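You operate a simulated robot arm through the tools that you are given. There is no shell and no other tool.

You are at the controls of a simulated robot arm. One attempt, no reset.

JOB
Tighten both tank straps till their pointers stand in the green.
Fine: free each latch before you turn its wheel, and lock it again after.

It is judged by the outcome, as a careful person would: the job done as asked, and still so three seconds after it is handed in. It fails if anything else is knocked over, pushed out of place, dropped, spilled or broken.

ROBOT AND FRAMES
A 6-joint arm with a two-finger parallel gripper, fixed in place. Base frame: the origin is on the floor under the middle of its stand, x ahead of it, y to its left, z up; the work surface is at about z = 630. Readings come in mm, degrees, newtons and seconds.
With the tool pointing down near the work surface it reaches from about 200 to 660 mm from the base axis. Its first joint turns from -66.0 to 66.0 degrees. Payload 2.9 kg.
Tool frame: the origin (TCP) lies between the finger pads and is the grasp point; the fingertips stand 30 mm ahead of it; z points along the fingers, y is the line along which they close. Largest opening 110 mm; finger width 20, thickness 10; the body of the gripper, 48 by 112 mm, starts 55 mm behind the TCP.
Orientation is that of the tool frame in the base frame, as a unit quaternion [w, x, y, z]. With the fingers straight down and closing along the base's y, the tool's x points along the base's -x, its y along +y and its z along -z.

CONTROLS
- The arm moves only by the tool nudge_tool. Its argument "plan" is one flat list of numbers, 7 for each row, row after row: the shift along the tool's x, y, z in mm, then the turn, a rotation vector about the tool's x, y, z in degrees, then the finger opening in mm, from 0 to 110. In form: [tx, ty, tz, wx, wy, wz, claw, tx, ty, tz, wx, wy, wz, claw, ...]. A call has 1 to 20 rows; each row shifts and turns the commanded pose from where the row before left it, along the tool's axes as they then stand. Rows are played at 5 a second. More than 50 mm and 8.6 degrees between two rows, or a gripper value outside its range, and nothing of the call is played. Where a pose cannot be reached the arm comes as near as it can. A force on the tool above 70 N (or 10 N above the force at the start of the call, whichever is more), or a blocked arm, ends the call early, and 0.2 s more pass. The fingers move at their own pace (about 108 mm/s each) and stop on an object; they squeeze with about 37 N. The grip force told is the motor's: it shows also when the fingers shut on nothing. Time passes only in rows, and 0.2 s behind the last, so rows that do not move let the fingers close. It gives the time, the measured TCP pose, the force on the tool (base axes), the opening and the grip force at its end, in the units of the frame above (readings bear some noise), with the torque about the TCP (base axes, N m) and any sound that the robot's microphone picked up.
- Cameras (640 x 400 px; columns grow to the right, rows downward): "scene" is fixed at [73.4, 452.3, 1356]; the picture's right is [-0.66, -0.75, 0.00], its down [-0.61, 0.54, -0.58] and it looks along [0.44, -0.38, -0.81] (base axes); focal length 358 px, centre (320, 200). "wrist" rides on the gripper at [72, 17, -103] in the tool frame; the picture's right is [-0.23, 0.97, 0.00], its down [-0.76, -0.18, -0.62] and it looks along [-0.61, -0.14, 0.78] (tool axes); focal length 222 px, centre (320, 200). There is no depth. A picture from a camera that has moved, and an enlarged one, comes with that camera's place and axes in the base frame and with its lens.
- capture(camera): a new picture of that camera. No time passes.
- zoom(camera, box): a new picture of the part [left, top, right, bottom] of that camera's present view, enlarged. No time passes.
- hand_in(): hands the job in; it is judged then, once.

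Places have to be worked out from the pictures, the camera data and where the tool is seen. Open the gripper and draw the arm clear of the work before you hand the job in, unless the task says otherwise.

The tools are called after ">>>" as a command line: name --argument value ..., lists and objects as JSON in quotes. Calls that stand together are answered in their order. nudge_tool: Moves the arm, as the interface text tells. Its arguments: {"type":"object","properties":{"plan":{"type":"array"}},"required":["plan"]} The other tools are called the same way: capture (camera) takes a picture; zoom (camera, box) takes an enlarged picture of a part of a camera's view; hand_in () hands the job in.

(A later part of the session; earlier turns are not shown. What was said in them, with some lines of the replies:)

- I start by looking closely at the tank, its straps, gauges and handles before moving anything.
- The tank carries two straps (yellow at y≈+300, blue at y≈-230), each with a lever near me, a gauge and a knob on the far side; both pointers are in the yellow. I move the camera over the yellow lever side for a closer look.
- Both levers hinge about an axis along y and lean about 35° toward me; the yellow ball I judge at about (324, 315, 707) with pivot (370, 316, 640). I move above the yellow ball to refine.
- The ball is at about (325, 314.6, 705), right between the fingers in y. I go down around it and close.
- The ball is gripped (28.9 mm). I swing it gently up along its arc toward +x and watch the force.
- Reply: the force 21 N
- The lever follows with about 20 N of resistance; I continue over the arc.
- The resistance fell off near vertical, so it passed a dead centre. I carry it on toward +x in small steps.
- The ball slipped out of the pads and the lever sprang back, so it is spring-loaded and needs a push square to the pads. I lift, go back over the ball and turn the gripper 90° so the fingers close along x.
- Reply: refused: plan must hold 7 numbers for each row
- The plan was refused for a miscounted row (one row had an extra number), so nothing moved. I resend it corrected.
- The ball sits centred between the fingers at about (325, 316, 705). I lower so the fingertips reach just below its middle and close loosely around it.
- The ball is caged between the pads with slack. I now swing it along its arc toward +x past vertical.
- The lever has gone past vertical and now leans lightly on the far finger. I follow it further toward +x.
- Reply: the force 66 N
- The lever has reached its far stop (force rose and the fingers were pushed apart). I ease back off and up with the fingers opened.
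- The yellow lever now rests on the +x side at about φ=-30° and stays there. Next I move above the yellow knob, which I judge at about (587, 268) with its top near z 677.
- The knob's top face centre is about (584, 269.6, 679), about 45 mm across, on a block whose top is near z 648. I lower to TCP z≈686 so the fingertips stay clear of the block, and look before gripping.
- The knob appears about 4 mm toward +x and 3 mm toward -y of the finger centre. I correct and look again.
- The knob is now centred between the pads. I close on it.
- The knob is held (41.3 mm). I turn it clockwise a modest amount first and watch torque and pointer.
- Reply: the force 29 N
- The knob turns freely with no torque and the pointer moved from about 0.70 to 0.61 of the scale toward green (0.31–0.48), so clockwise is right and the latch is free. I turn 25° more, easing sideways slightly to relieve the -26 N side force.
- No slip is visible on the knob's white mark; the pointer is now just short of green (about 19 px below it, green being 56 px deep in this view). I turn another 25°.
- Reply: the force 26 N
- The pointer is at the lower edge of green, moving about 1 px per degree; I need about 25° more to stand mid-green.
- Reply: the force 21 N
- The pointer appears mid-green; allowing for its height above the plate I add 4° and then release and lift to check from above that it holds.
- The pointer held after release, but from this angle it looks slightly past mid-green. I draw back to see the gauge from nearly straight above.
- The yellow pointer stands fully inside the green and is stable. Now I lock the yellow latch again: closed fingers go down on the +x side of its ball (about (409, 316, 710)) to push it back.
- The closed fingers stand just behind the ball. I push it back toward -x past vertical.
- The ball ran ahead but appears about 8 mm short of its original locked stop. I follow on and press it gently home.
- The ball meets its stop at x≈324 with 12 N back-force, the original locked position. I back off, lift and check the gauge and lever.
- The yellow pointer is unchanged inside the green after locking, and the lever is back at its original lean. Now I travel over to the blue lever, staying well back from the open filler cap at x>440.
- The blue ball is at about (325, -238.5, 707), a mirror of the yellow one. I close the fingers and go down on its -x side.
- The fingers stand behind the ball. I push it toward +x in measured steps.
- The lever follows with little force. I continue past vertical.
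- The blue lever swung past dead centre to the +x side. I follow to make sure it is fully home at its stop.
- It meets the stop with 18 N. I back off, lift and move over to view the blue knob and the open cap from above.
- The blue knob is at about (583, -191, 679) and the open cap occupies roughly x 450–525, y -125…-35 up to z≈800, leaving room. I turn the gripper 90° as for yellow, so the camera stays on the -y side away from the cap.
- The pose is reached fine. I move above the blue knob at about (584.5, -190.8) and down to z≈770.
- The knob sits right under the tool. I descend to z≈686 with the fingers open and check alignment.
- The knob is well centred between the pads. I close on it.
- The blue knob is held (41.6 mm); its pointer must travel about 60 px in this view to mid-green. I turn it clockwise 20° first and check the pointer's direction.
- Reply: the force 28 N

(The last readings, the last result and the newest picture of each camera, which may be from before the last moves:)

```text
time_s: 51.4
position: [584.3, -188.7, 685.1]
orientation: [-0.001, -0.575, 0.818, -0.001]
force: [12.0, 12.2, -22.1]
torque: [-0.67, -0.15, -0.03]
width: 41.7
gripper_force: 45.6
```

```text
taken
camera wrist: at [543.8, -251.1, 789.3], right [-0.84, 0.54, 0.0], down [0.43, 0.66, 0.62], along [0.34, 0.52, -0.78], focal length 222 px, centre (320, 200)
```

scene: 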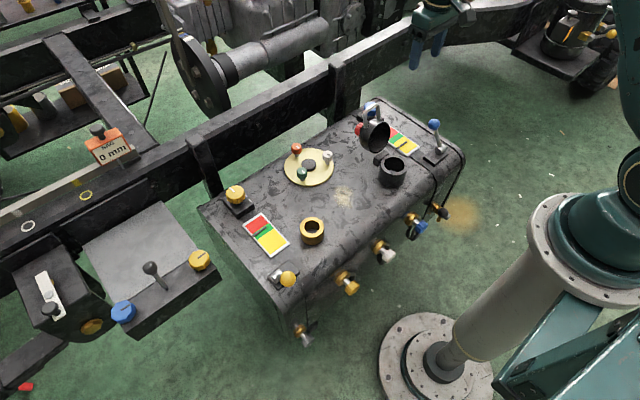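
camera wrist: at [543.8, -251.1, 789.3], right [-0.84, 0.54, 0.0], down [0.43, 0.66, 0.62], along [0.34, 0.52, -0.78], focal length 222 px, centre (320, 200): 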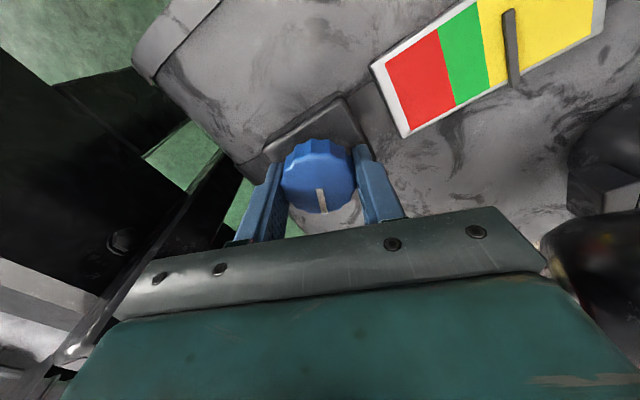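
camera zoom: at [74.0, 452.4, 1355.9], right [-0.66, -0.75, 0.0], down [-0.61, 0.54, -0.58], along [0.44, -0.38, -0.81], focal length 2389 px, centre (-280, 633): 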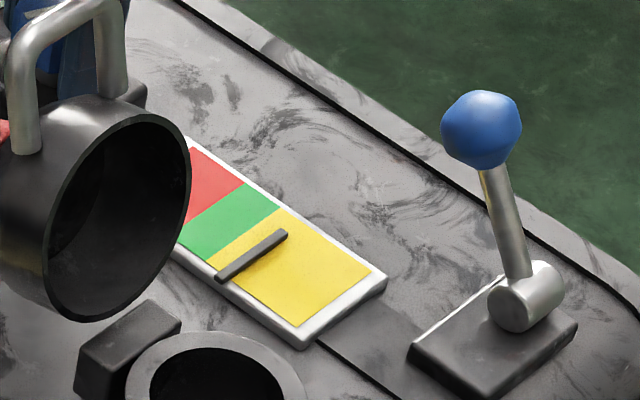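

The blue pointer moves the right way (about 16 px for 20°). I turn 25° more while easing the small side forces.

>>> nudge_tool --plan '[-0.2, -0.15, 0.2, 0, 0, 5, 35, -0.2, -0.15, 0.2, 0, 0, 5, 35, -0.2, -0.15, 0.2, 0, 0, 5, 35, -0.2, -0.15, 0.2, 0, 0, 5, 35, -0.2, -0.15, 0.2, 0, 0, 5, 35]'

>>> zoom --camera "scene" --box '[375, 105, 445, 165]'

>>> capture --camera "wrist"

```text
time_s: 52.6
position: [585.0, -189.5, 686.5]
orientation: [-0.002, -0.384, 0.924, 0.001]
force: [-1.9, 18.7, -13.9]
torque: [0.43, -0.56, -0.01]
width: 41.2
gripper_force: 44.7
```

```text
6.67 times, centred on (410, 135) of scene
camera zoom: at [73.6, 452.5, 1355.9], right [-0.66, -0.75, 0.0], down [-0.61, 0.54, -0.58], along [0.44, -0.38, -0.81], focal length 2389 px, centre (-280, 633)
```

zoom: 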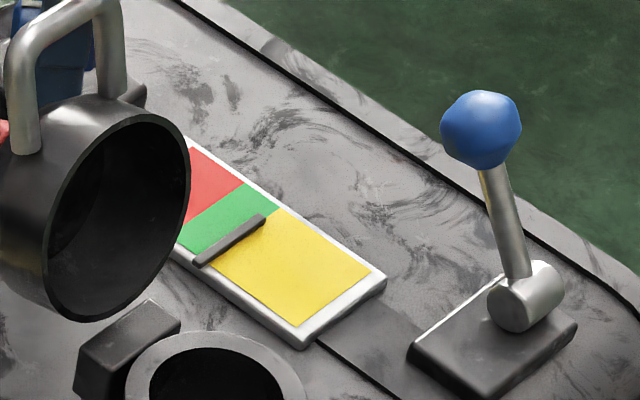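

```text
taken
camera wrist: at [522.3, -229.0, 789.9], right [-0.53, 0.85, 0.0], down [0.67, 0.41, 0.62], along [0.53, 0.33, -0.78], focal length 222 px, centre (320, 200)
```

wrist: 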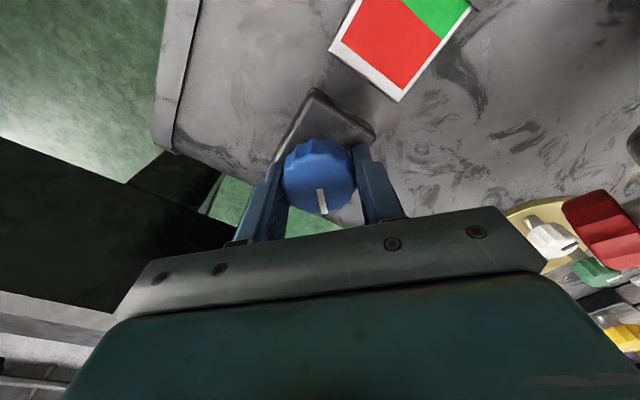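

The pointer is at the edge of green (about 1 px/deg). I turn 20° more to stand mid-green.

>>> nudge_tool --plan '[-0.2, 0.2, 0.2, 0, 0, 5, 35, -0.2, 0.2, 0.2, 0, 0, 5, 35, -0.2, 0.2, 0.2, 0, 0, 5, 35, -0.2, 0.2, 0.2, 0, 0, 5, 35, 0, 0, 0, 0, 0, 0, 35, 0, 0, 0, 0, 0, 0, 35]'

>>> zoom --camera "scene" --box '[375, 105, 445, 165]'

>>> capture --camera "wrist"

```text
time_s: 54.0
position: [584.4, -188.2, 686.9]
orientation: [-0.001, -0.216, 0.976, -0.001]
force: [-13.2, 7.5, 9.1]
torque: [0.09, 0.87, -0.04]
width: 41.8
gripper_force: 44.9
```

```text
6.67 times, centred on (410, 135) of scene
camera zoom: at [73.1, 452.4, 1356.0], right [-0.66, -0.75, 0.0], down [-0.61, 0.54, -0.58], along [0.44, -0.38, -0.81], focal length 2389 px, centre (-280, 633)
```

zoom: 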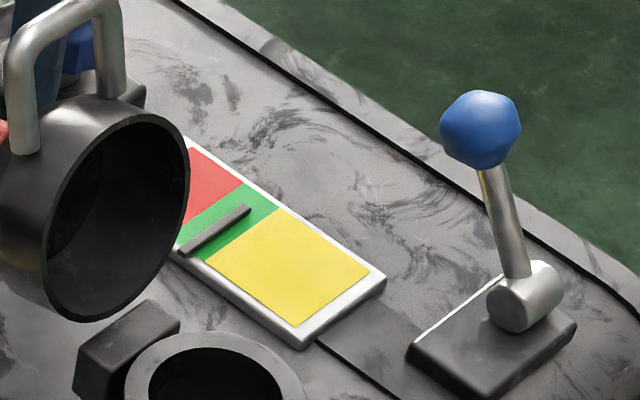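

```text
taken
camera wrist: at [512.7, -205.0, 789.9], right [-0.2, 0.98, 0.0], down [0.77, 0.16, 0.62], along [0.61, 0.13, -0.78], focal length 222 px, centre (320, 200)
```

wrist: 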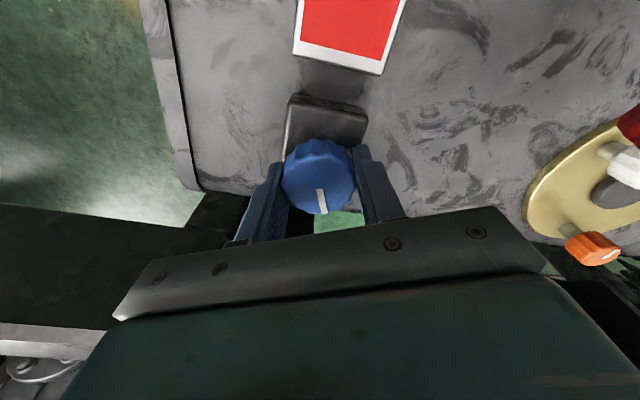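

The pointer is inside green but on its low side (about 0.3–0.4 of the band). I add 7° and then release and lift.

>>> nudge_tool --plan '[0, 0, 0, 0, 0, 3.5, 35, 0, 0, 0, 0, 0, 3.5, 35, 0, 0, 0, 0, 0, 0, 35, 0, 0, 0, 0, 0, 0, 35]'

>>> zoom --camera "scene" --box '[375, 105, 445, 165]'

```text
time_s: 55.0
position: [584.7, -189.1, 685.7]
orientation: [0.001, -0.155, 0.988, -0.002]
force: [-12.7, -9.2, 12.3]
torque: [-0.08, 1.16, 0.02]
width: 41.9
gripper_force: 44.7
```

```text
6.67 times, centred on (410, 135) of scene
camera zoom: at [73.1, 452.2, 1356.1], right [-0.66, -0.75, 0.0], down [-0.61, 0.54, -0.58], along [0.44, -0.38, -0.81], focal length 2389 px, centre (-280, 633)
```

zoom: 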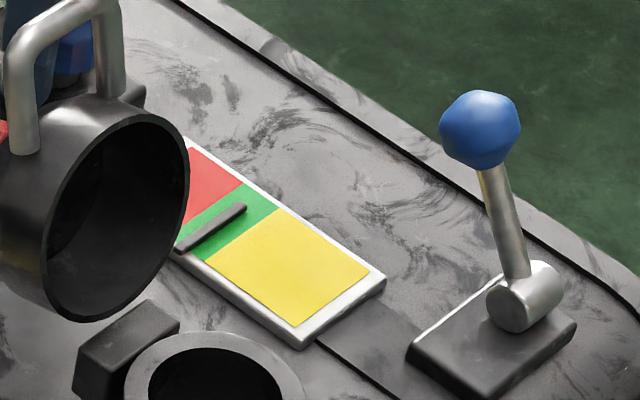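

>>> nudge_tool --plan '[0, 0, 0, 0, 0, 4, 35, 0, 0, 0, 0, 0, 0, 35, 0, 0, 0, 0, 0, 0, 70, 0, 0, 0, 0, 0, 0, 70, 0, 0, -30, 0, 0, 0, 70, 0, 0, -40, 0, 0, 0, 70, 0, 0, -40, 0, 0, 0, 70, 0, 0, -40, 0, 0, 0, 70, 0, 0, 0, 0, 0, 0, 70]'

>>> zoom --camera "scene" --box '[375, 105, 445, 165]'

>>> capture --camera "wrist"

```text
time_s: 57.0
position: [586.0, -186.6, 836.2]
orientation: [0.0, -0.123, 0.992, -0.002]
force: [-0.4, 0.4, -0.3]
torque: [0.04, -0.04, 0.02]
width: 70.1
gripper_force: 0.0
```

```text
6.67 times, centred on (410, 135) of scene
camera zoom: at [73.4, 452.3, 1356.0], right [-0.66, -0.75, 0.0], down [-0.61, 0.54, -0.58], along [0.44, -0.38, -0.81], focal length 2389 px, centre (-280, 633)
```

zoom: 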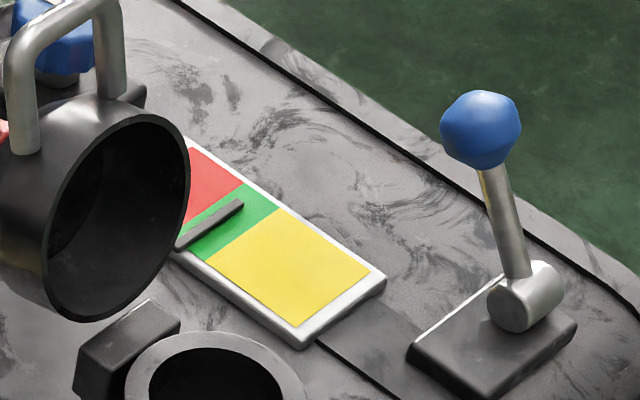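

```text
taken
camera wrist: at [512.1, -189.3, 941.7], right [-0.02, 1.0, 0.0], down [0.78, 0.01, 0.62], along [0.62, 0.01, -0.78], focal length 222 px, centre (320, 200)
```

wrist: 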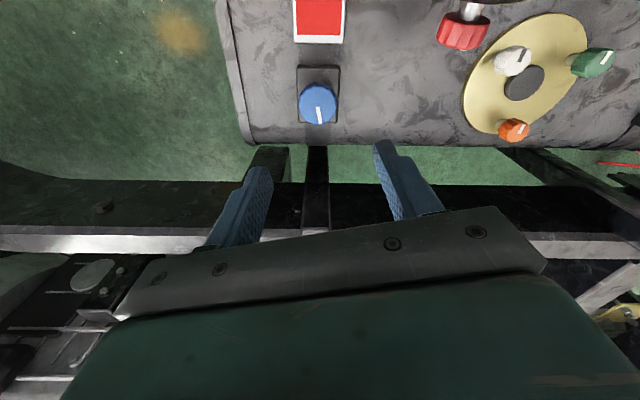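

After release the blue pointer stands near mid-green. I lift, straighten the wrist and draw back along -y/-x to view the gauge from above.

>>> nudge_tool --plan '[0, 0, -20, 0, 0, 7, 70, 0, 0, -20, 0, 0, 7, 70, 31, -16, 0, 0, 0, 0, 70, 31, -16, 0, 0, 0, 0, 70, 31, -16, 0, 0, 0, 0, 70, 0, 0, 0, 0, 0, 0, 70]'

>>> capture --camera "wrist"

>>> zoom --camera "wrist" --box '[290, 0, 410, 130]'

```text
time_s: 58.4
position: [491.5, -237.6, 876.3]
orientation: [0.0, -0.001, 1.0, -0.001]
force: [0.7, -0.1, 0.8]
torque: [0.02, 0.0, 0.01]
width: 70.0
gripper_force: 0.2
```

```text
taken
camera wrist: at [418.6, -221.2, 981.7], right [0.23, 0.97, 0.0], down [0.76, -0.18, 0.62], along [0.61, -0.14, -0.78], focal length 222 px, centre (320, 200)
```

wrist: 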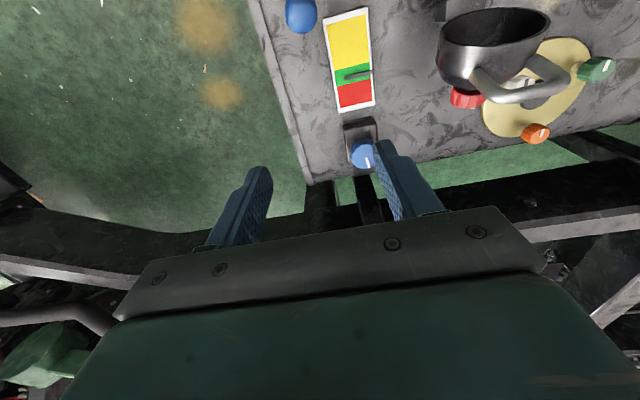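

```text
3.08 times, centred on (350, 65) of wrist
camera zoom: at [418.6, -221.2, 981.7], right [0.23, 0.97, 0.0], down [0.76, -0.18, 0.62], along [0.61, -0.14, -0.78], focal length 684 px, centre (228, 615)
```

zoom: 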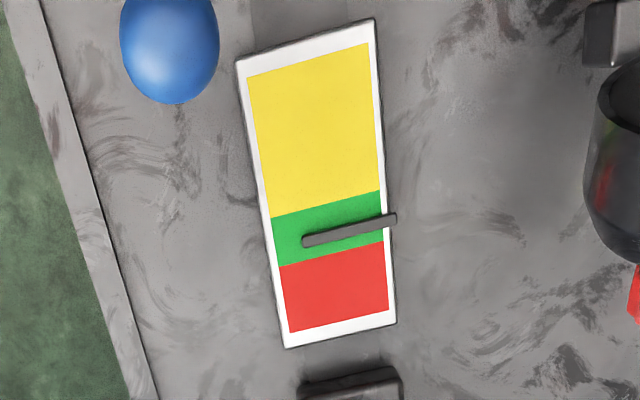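

The blue pointer is at about 0.55 of the green band. Now I go down with closed fingers on the +x side of the blue ball (about (410, -238, 710)) to lock it again.

>>> nudge_tool --plan '[23.5, 0, 0, 0, 0, 0, 0, 23.5, 0, 0, 0, 0, 0, 0, 0, 0, 38, 0, 0, 0, 0, 0, 0, 38, 0, 0, 0, 0, 0, 0, 38, 0, 0, 0, 0, 0, 0, 35, 0, 0, 0, 0, 0, 0, 0, 0, 0, 0, 0]'

>>> capture --camera "wrist"

```text
time_s: 60.0
position: [445.3, -235.5, 725.4]
orientation: [0.001, -0.001, 1.0, -0.001]
force: [-0.4, -0.8, 0.1]
torque: [0.01, 0.0, 0.02]
width: 0.0
gripper_force: 36.8
```

```text
taken
camera wrist: at [373.2, -220.0, 829.5], right [0.23, 0.97, 0.0], down [0.76, -0.18, 0.62], along [0.61, -0.14, -0.78], focal length 222 px, centre (320, 200)
```

wrist: 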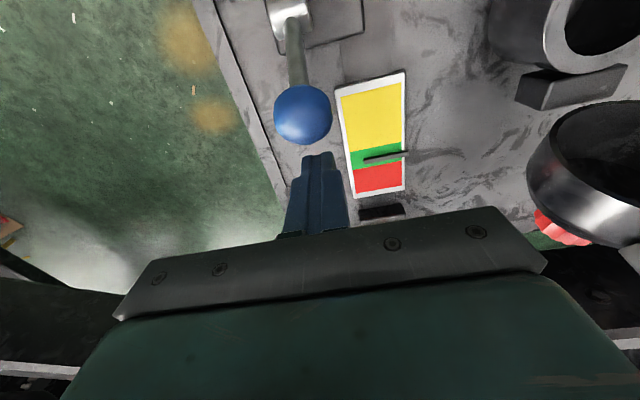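

The fingers stand just behind the blue ball, same as with yellow. I push it back past vertical.

>>> nudge_tool --plan '[8, 0, 0, 0, 0, 0, 0, 8, 0, 0, 0, 0, 0, 0, 8, 0, 0, 0, 0, 0, 0, 8, 0, 0, 0, 0, 0, 0, 8, 0, 0, 0, 0, 0, 0, 8, 0, 0, 0, 0, 0, 0, 8, 0, 0, 0, 0, 0, 0, 7, 0, 0, 0, 0, 0, 0, 7, 0, 0, 0, 0, 0, 0, 7, 0, 0, 0, 0, 0, 0]'

>>> capture --camera "wrist"

```text
time_s: 62.2
position: [367.2, -237.5, 727.3]
orientation: [0.001, -0.001, 1.0, -0.001]
force: [0.4, -0.2, -0.6]
torque: [-0.01, -0.04, -0.01]
width: 0.0
gripper_force: 37.1
```

```text
taken
camera wrist: at [295.3, -221.6, 830.5], right [0.23, 0.97, 0.0], down [0.76, -0.18, 0.62], along [0.61, -0.14, -0.78], focal length 222 px, centre (320, 200)
```

wrist: 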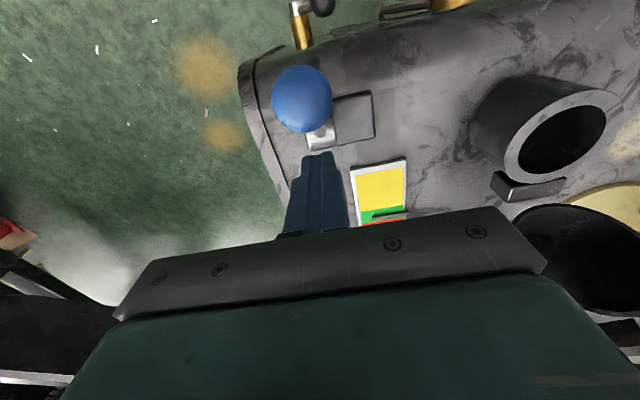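

The ball has run to about x=324. I follow and press it gently against its stop.

>>> nudge_tool --plan '[6, 0, 0, 0, 0, 0, 0, 5, 0, 0, 0, 0, 0, 0, 4, 0, 0, 0, 0, 0, 0, 3, 0, 0, 0, 0, 0, 0, 2, 0, 0, 0, 0, 0, 0]'

>>> capture --camera "wrist"

```text
time_s: 63.4
position: [350.9, -235.6, 727.0]
orientation: [0.002, -0.001, 1.0, -0.001]
force: [5.8, 1.7, 2.0]
torque: [0.02, -0.17, -0.04]
width: 0.0
gripper_force: 36.6
```

```text
taken
camera wrist: at [277.5, -220.4, 830.8], right [0.23, 0.97, 0.0], down [0.76, -0.17, 0.63], along [0.61, -0.14, -0.78], focal length 222 px, centre (320, 200)
```

wrist: 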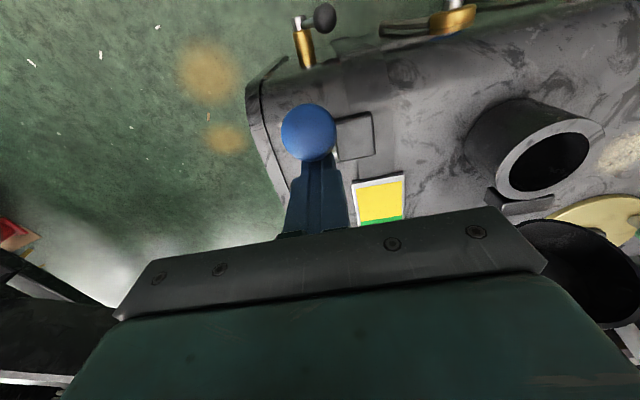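

>>> nudge_tool --plan '[1.2, 0, 0, 0, 0, 0, 0, 0, 0, 0, 0, 0, 0, 0]'

```text
time_s: 64.0
position: [349.4, -236.0, 727.3]
orientation: [0.003, -0.002, 1.0, -0.002]
force: [17.1, 1.5, 7.4]
torque: [0.2, -0.46, 0.08]
width: 0.2
gripper_force: 37.1
```

The force rose stiffly to 17 N, so the blue lever is at its locked stop. I back off, lift and draw the arm clear toward the middle for a full check.

>>> nudge_tool --plan '[-12, 0, 0, 0, 0, 0, 0, 0, 0, -38, 0, 0, 0, 0, 0, 0, -38, 0, 0, 0, 0, 0, 0, -38, 0, 0, 0, 40, 0, 0, -38, 0, 0, 0, 80, -20, 0, -20, 0, 0, 0, 110, 0, 0, 0, 0, 0, 0, 110]'

>>> capture --camera "wrist"

>>> capture --camera "scene"

>>> zoom --camera "scene" --box '[375, 105, 475, 165]'

>>> zoom --camera "scene" --box '[220, 180, 320, 300]'

```text
time_s: 65.6
position: [380.8, -235.7, 899.5]
orientation: [0.0, -0.001, 1.0, -0.001]
force: [0.7, -0.2, 0.4]
torque: [-0.01, 0.01, 0.0]
width: 110.4
gripper_force: 0.0
```

```text
taken
camera wrist: at [308.4, -219.4, 1003.2], right [0.23, 0.97, 0.0], down [0.76, -0.18, 0.62], along [0.61, -0.14, -0.78], focal length 222 px, centre (320, 200)
```

wrist: 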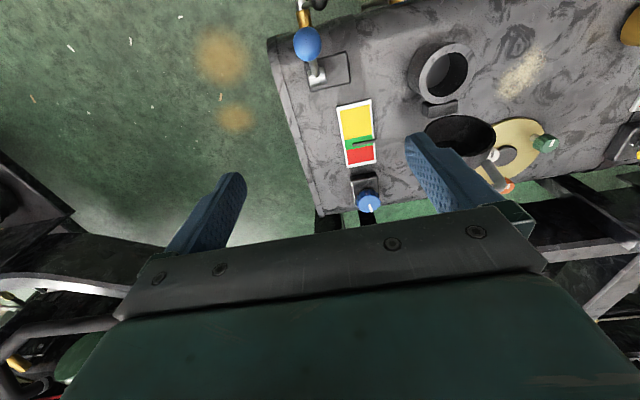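

```text
taken
```

scene: 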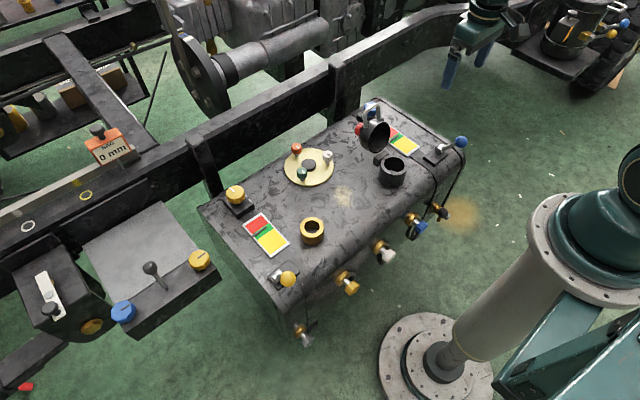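

```text
6.40 times, centred on (425, 135) of scene
camera zoom: at [73.4, 452.3, 1356.0], right [-0.66, -0.75, 0.0], down [-0.61, 0.54, -0.58], along [0.44, -0.38, -0.81], focal length 2293 px, centre (-352, 616)
```

zoom: 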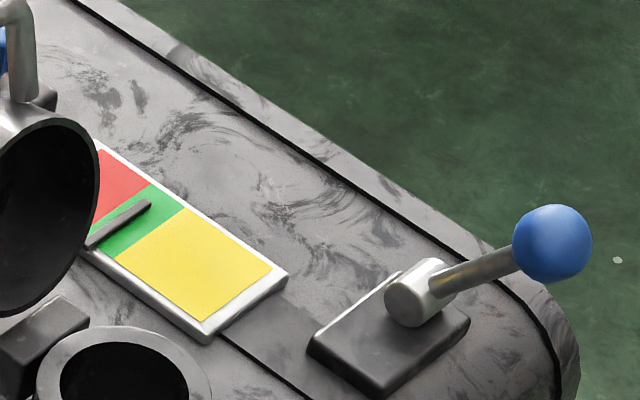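

```text
3.33 times, centred on (270, 240) of scene
camera zoom: at [73.4, 452.3, 1356.0], right [-0.66, -0.75, 0.0], down [-0.61, 0.54, -0.58], along [0.44, -0.38, -0.81], focal length 1194 px, centre (487, 67)
```

zoom: 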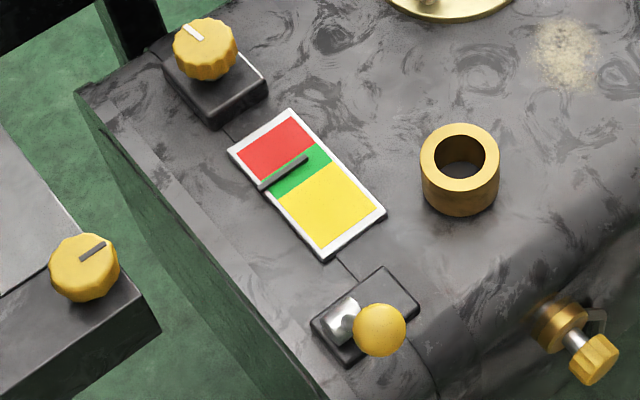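

>>> zoom --camera "wrist" --box '[290, 20, 410, 220]'

>>> zoom --camera "scene" --box '[340, 90, 420, 190]'

```text
2.00 times, centred on (350, 120) of wrist
camera zoom: at [308.4, -219.4, 1003.2], right [0.23, 0.97, 0.0], down [0.76, -0.18, 0.62], along [0.61, -0.14, -0.78], focal length 444 px, centre (260, 360)
```

zoom: 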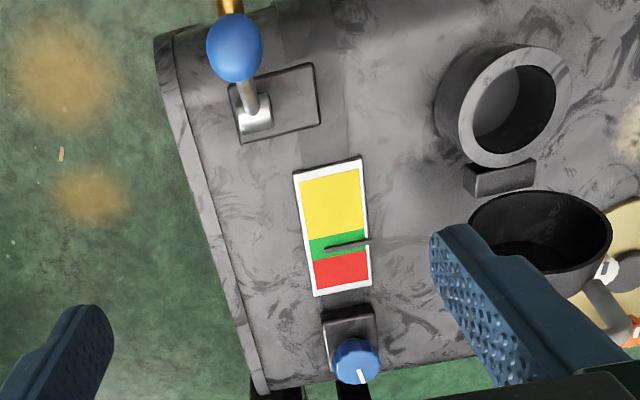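

```text
4.00 times, centred on (380, 140) of scene
camera zoom: at [73.4, 452.3, 1356.0], right [-0.66, -0.75, 0.0], down [-0.61, 0.54, -0.58], along [0.44, -0.38, -0.81], focal length 1433 px, centre (80, 440)
```

zoom: 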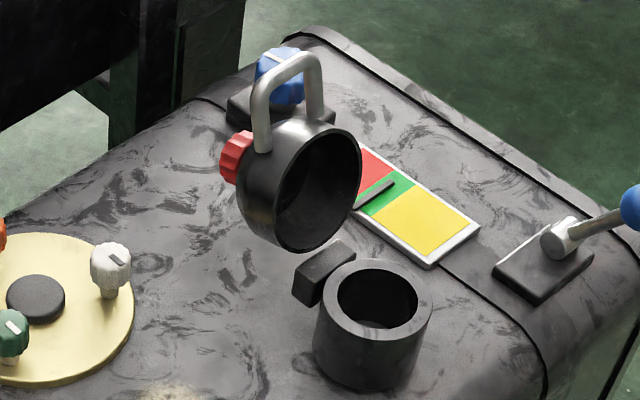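

Both pointers stand in the green, both levers are back in their locked positions and the cap is untouched. I raise the open gripper further clear and do a last check.

>>> nudge_tool --plan '[0, 0, -30, 0, 0, 0, 110, 0, 0, -30, 0, 0, 0, 110, 10, 0, -20, 0, 0, 0, 110, 0, 0, 0, 0, 0, 0, 110, 0, 0, 0, 0, 0, 0, 110, 0, 0, 0, 0, 0, 0, 110]'

>>> zoom --camera "scene" --box '[200, 90, 480, 320]'

>>> zoom --camera "scene" --box '[240, 205, 300, 260]'

>>> zoom --camera "scene" --box '[375, 105, 445, 165]'

```text
time_s: 67.0
position: [369.2, -235.9, 975.5]
orientation: [0.0, -0.001, 1.0, -0.001]
force: [-0.8, 0.3, 0.0]
torque: [0.04, -0.02, -0.02]
width: 109.6
gripper_force: 0.1
```

```text
1.74 times, centred on (340, 205) of scene
camera zoom: at [73.4, 452.3, 1356.0], right [-0.66, -0.75, 0.0], down [-0.61, 0.54, -0.58], along [0.44, -0.38, -0.81], focal length 623 px, centre (285, 191)
```

zoom: 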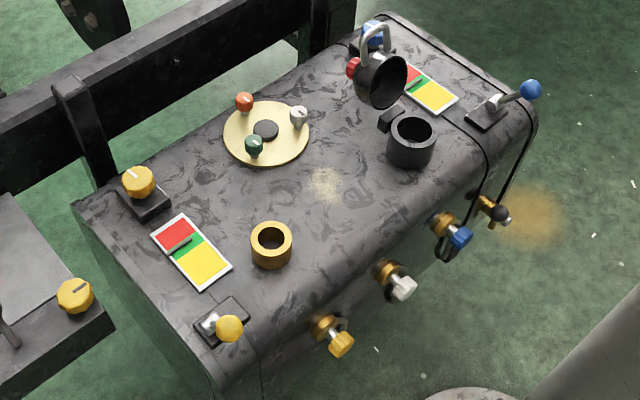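

```text
7.27 times, centred on (270, 232) of scene
camera zoom: at [73.4, 452.3, 1356.0], right [-0.66, -0.75, 0.0], down [-0.61, 0.54, -0.58], along [0.44, -0.38, -0.81], focal length 2606 px, centre (684, -36)
```

zoom: 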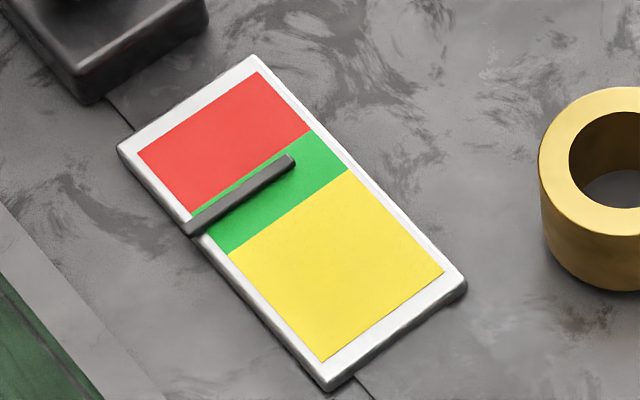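

```text
6.67 times, centred on (410, 135) of scene
camera zoom: at [73.4, 452.3, 1356.0], right [-0.66, -0.75, 0.0], down [-0.61, 0.54, -0.58], along [0.44, -0.38, -0.81], focal length 2389 px, centre (-280, 633)
```

zoom: 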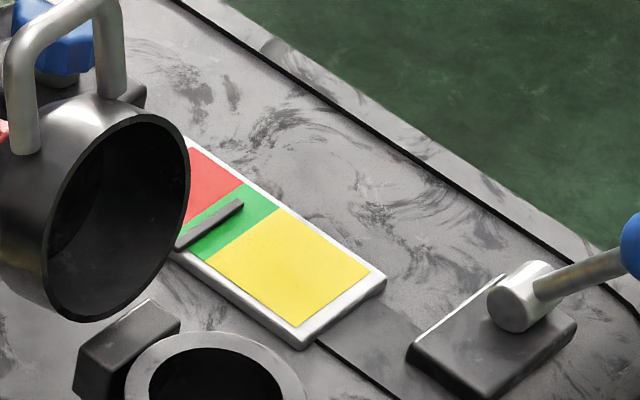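

Both pointers are steady inside the green, both latches are locked again, nothing else has been disturbed, and the open gripper is clear. I hand the job in.

>>> hand_in

```text
The job is handed in.
```

Both tank straps are tightened and I've handed the job in. Both pointers stand in the green, and both latches are locked again.

- **Yellow strap:** I freed the latch, turned the wheel about 94° clockwise and locked the latch again. The pointer sits about two-thirds of the way through the green, on the red side of centre. It didn't move when I locked the latch.
- **Blue strap:** I did the same with about 76° of clockwise turn. The pointer sits close to mid-green and also held after locking.
- **Slip:** On my first try the yellow lever slipped out of the gripper and sprang back to its locked position. I freed it with a better grip on the second try, and saw no damage.
- **Surroundings:** The open filler cap and everything else on the tank look undisturbed. The gripper was open and well clear of the tank when I handed in.
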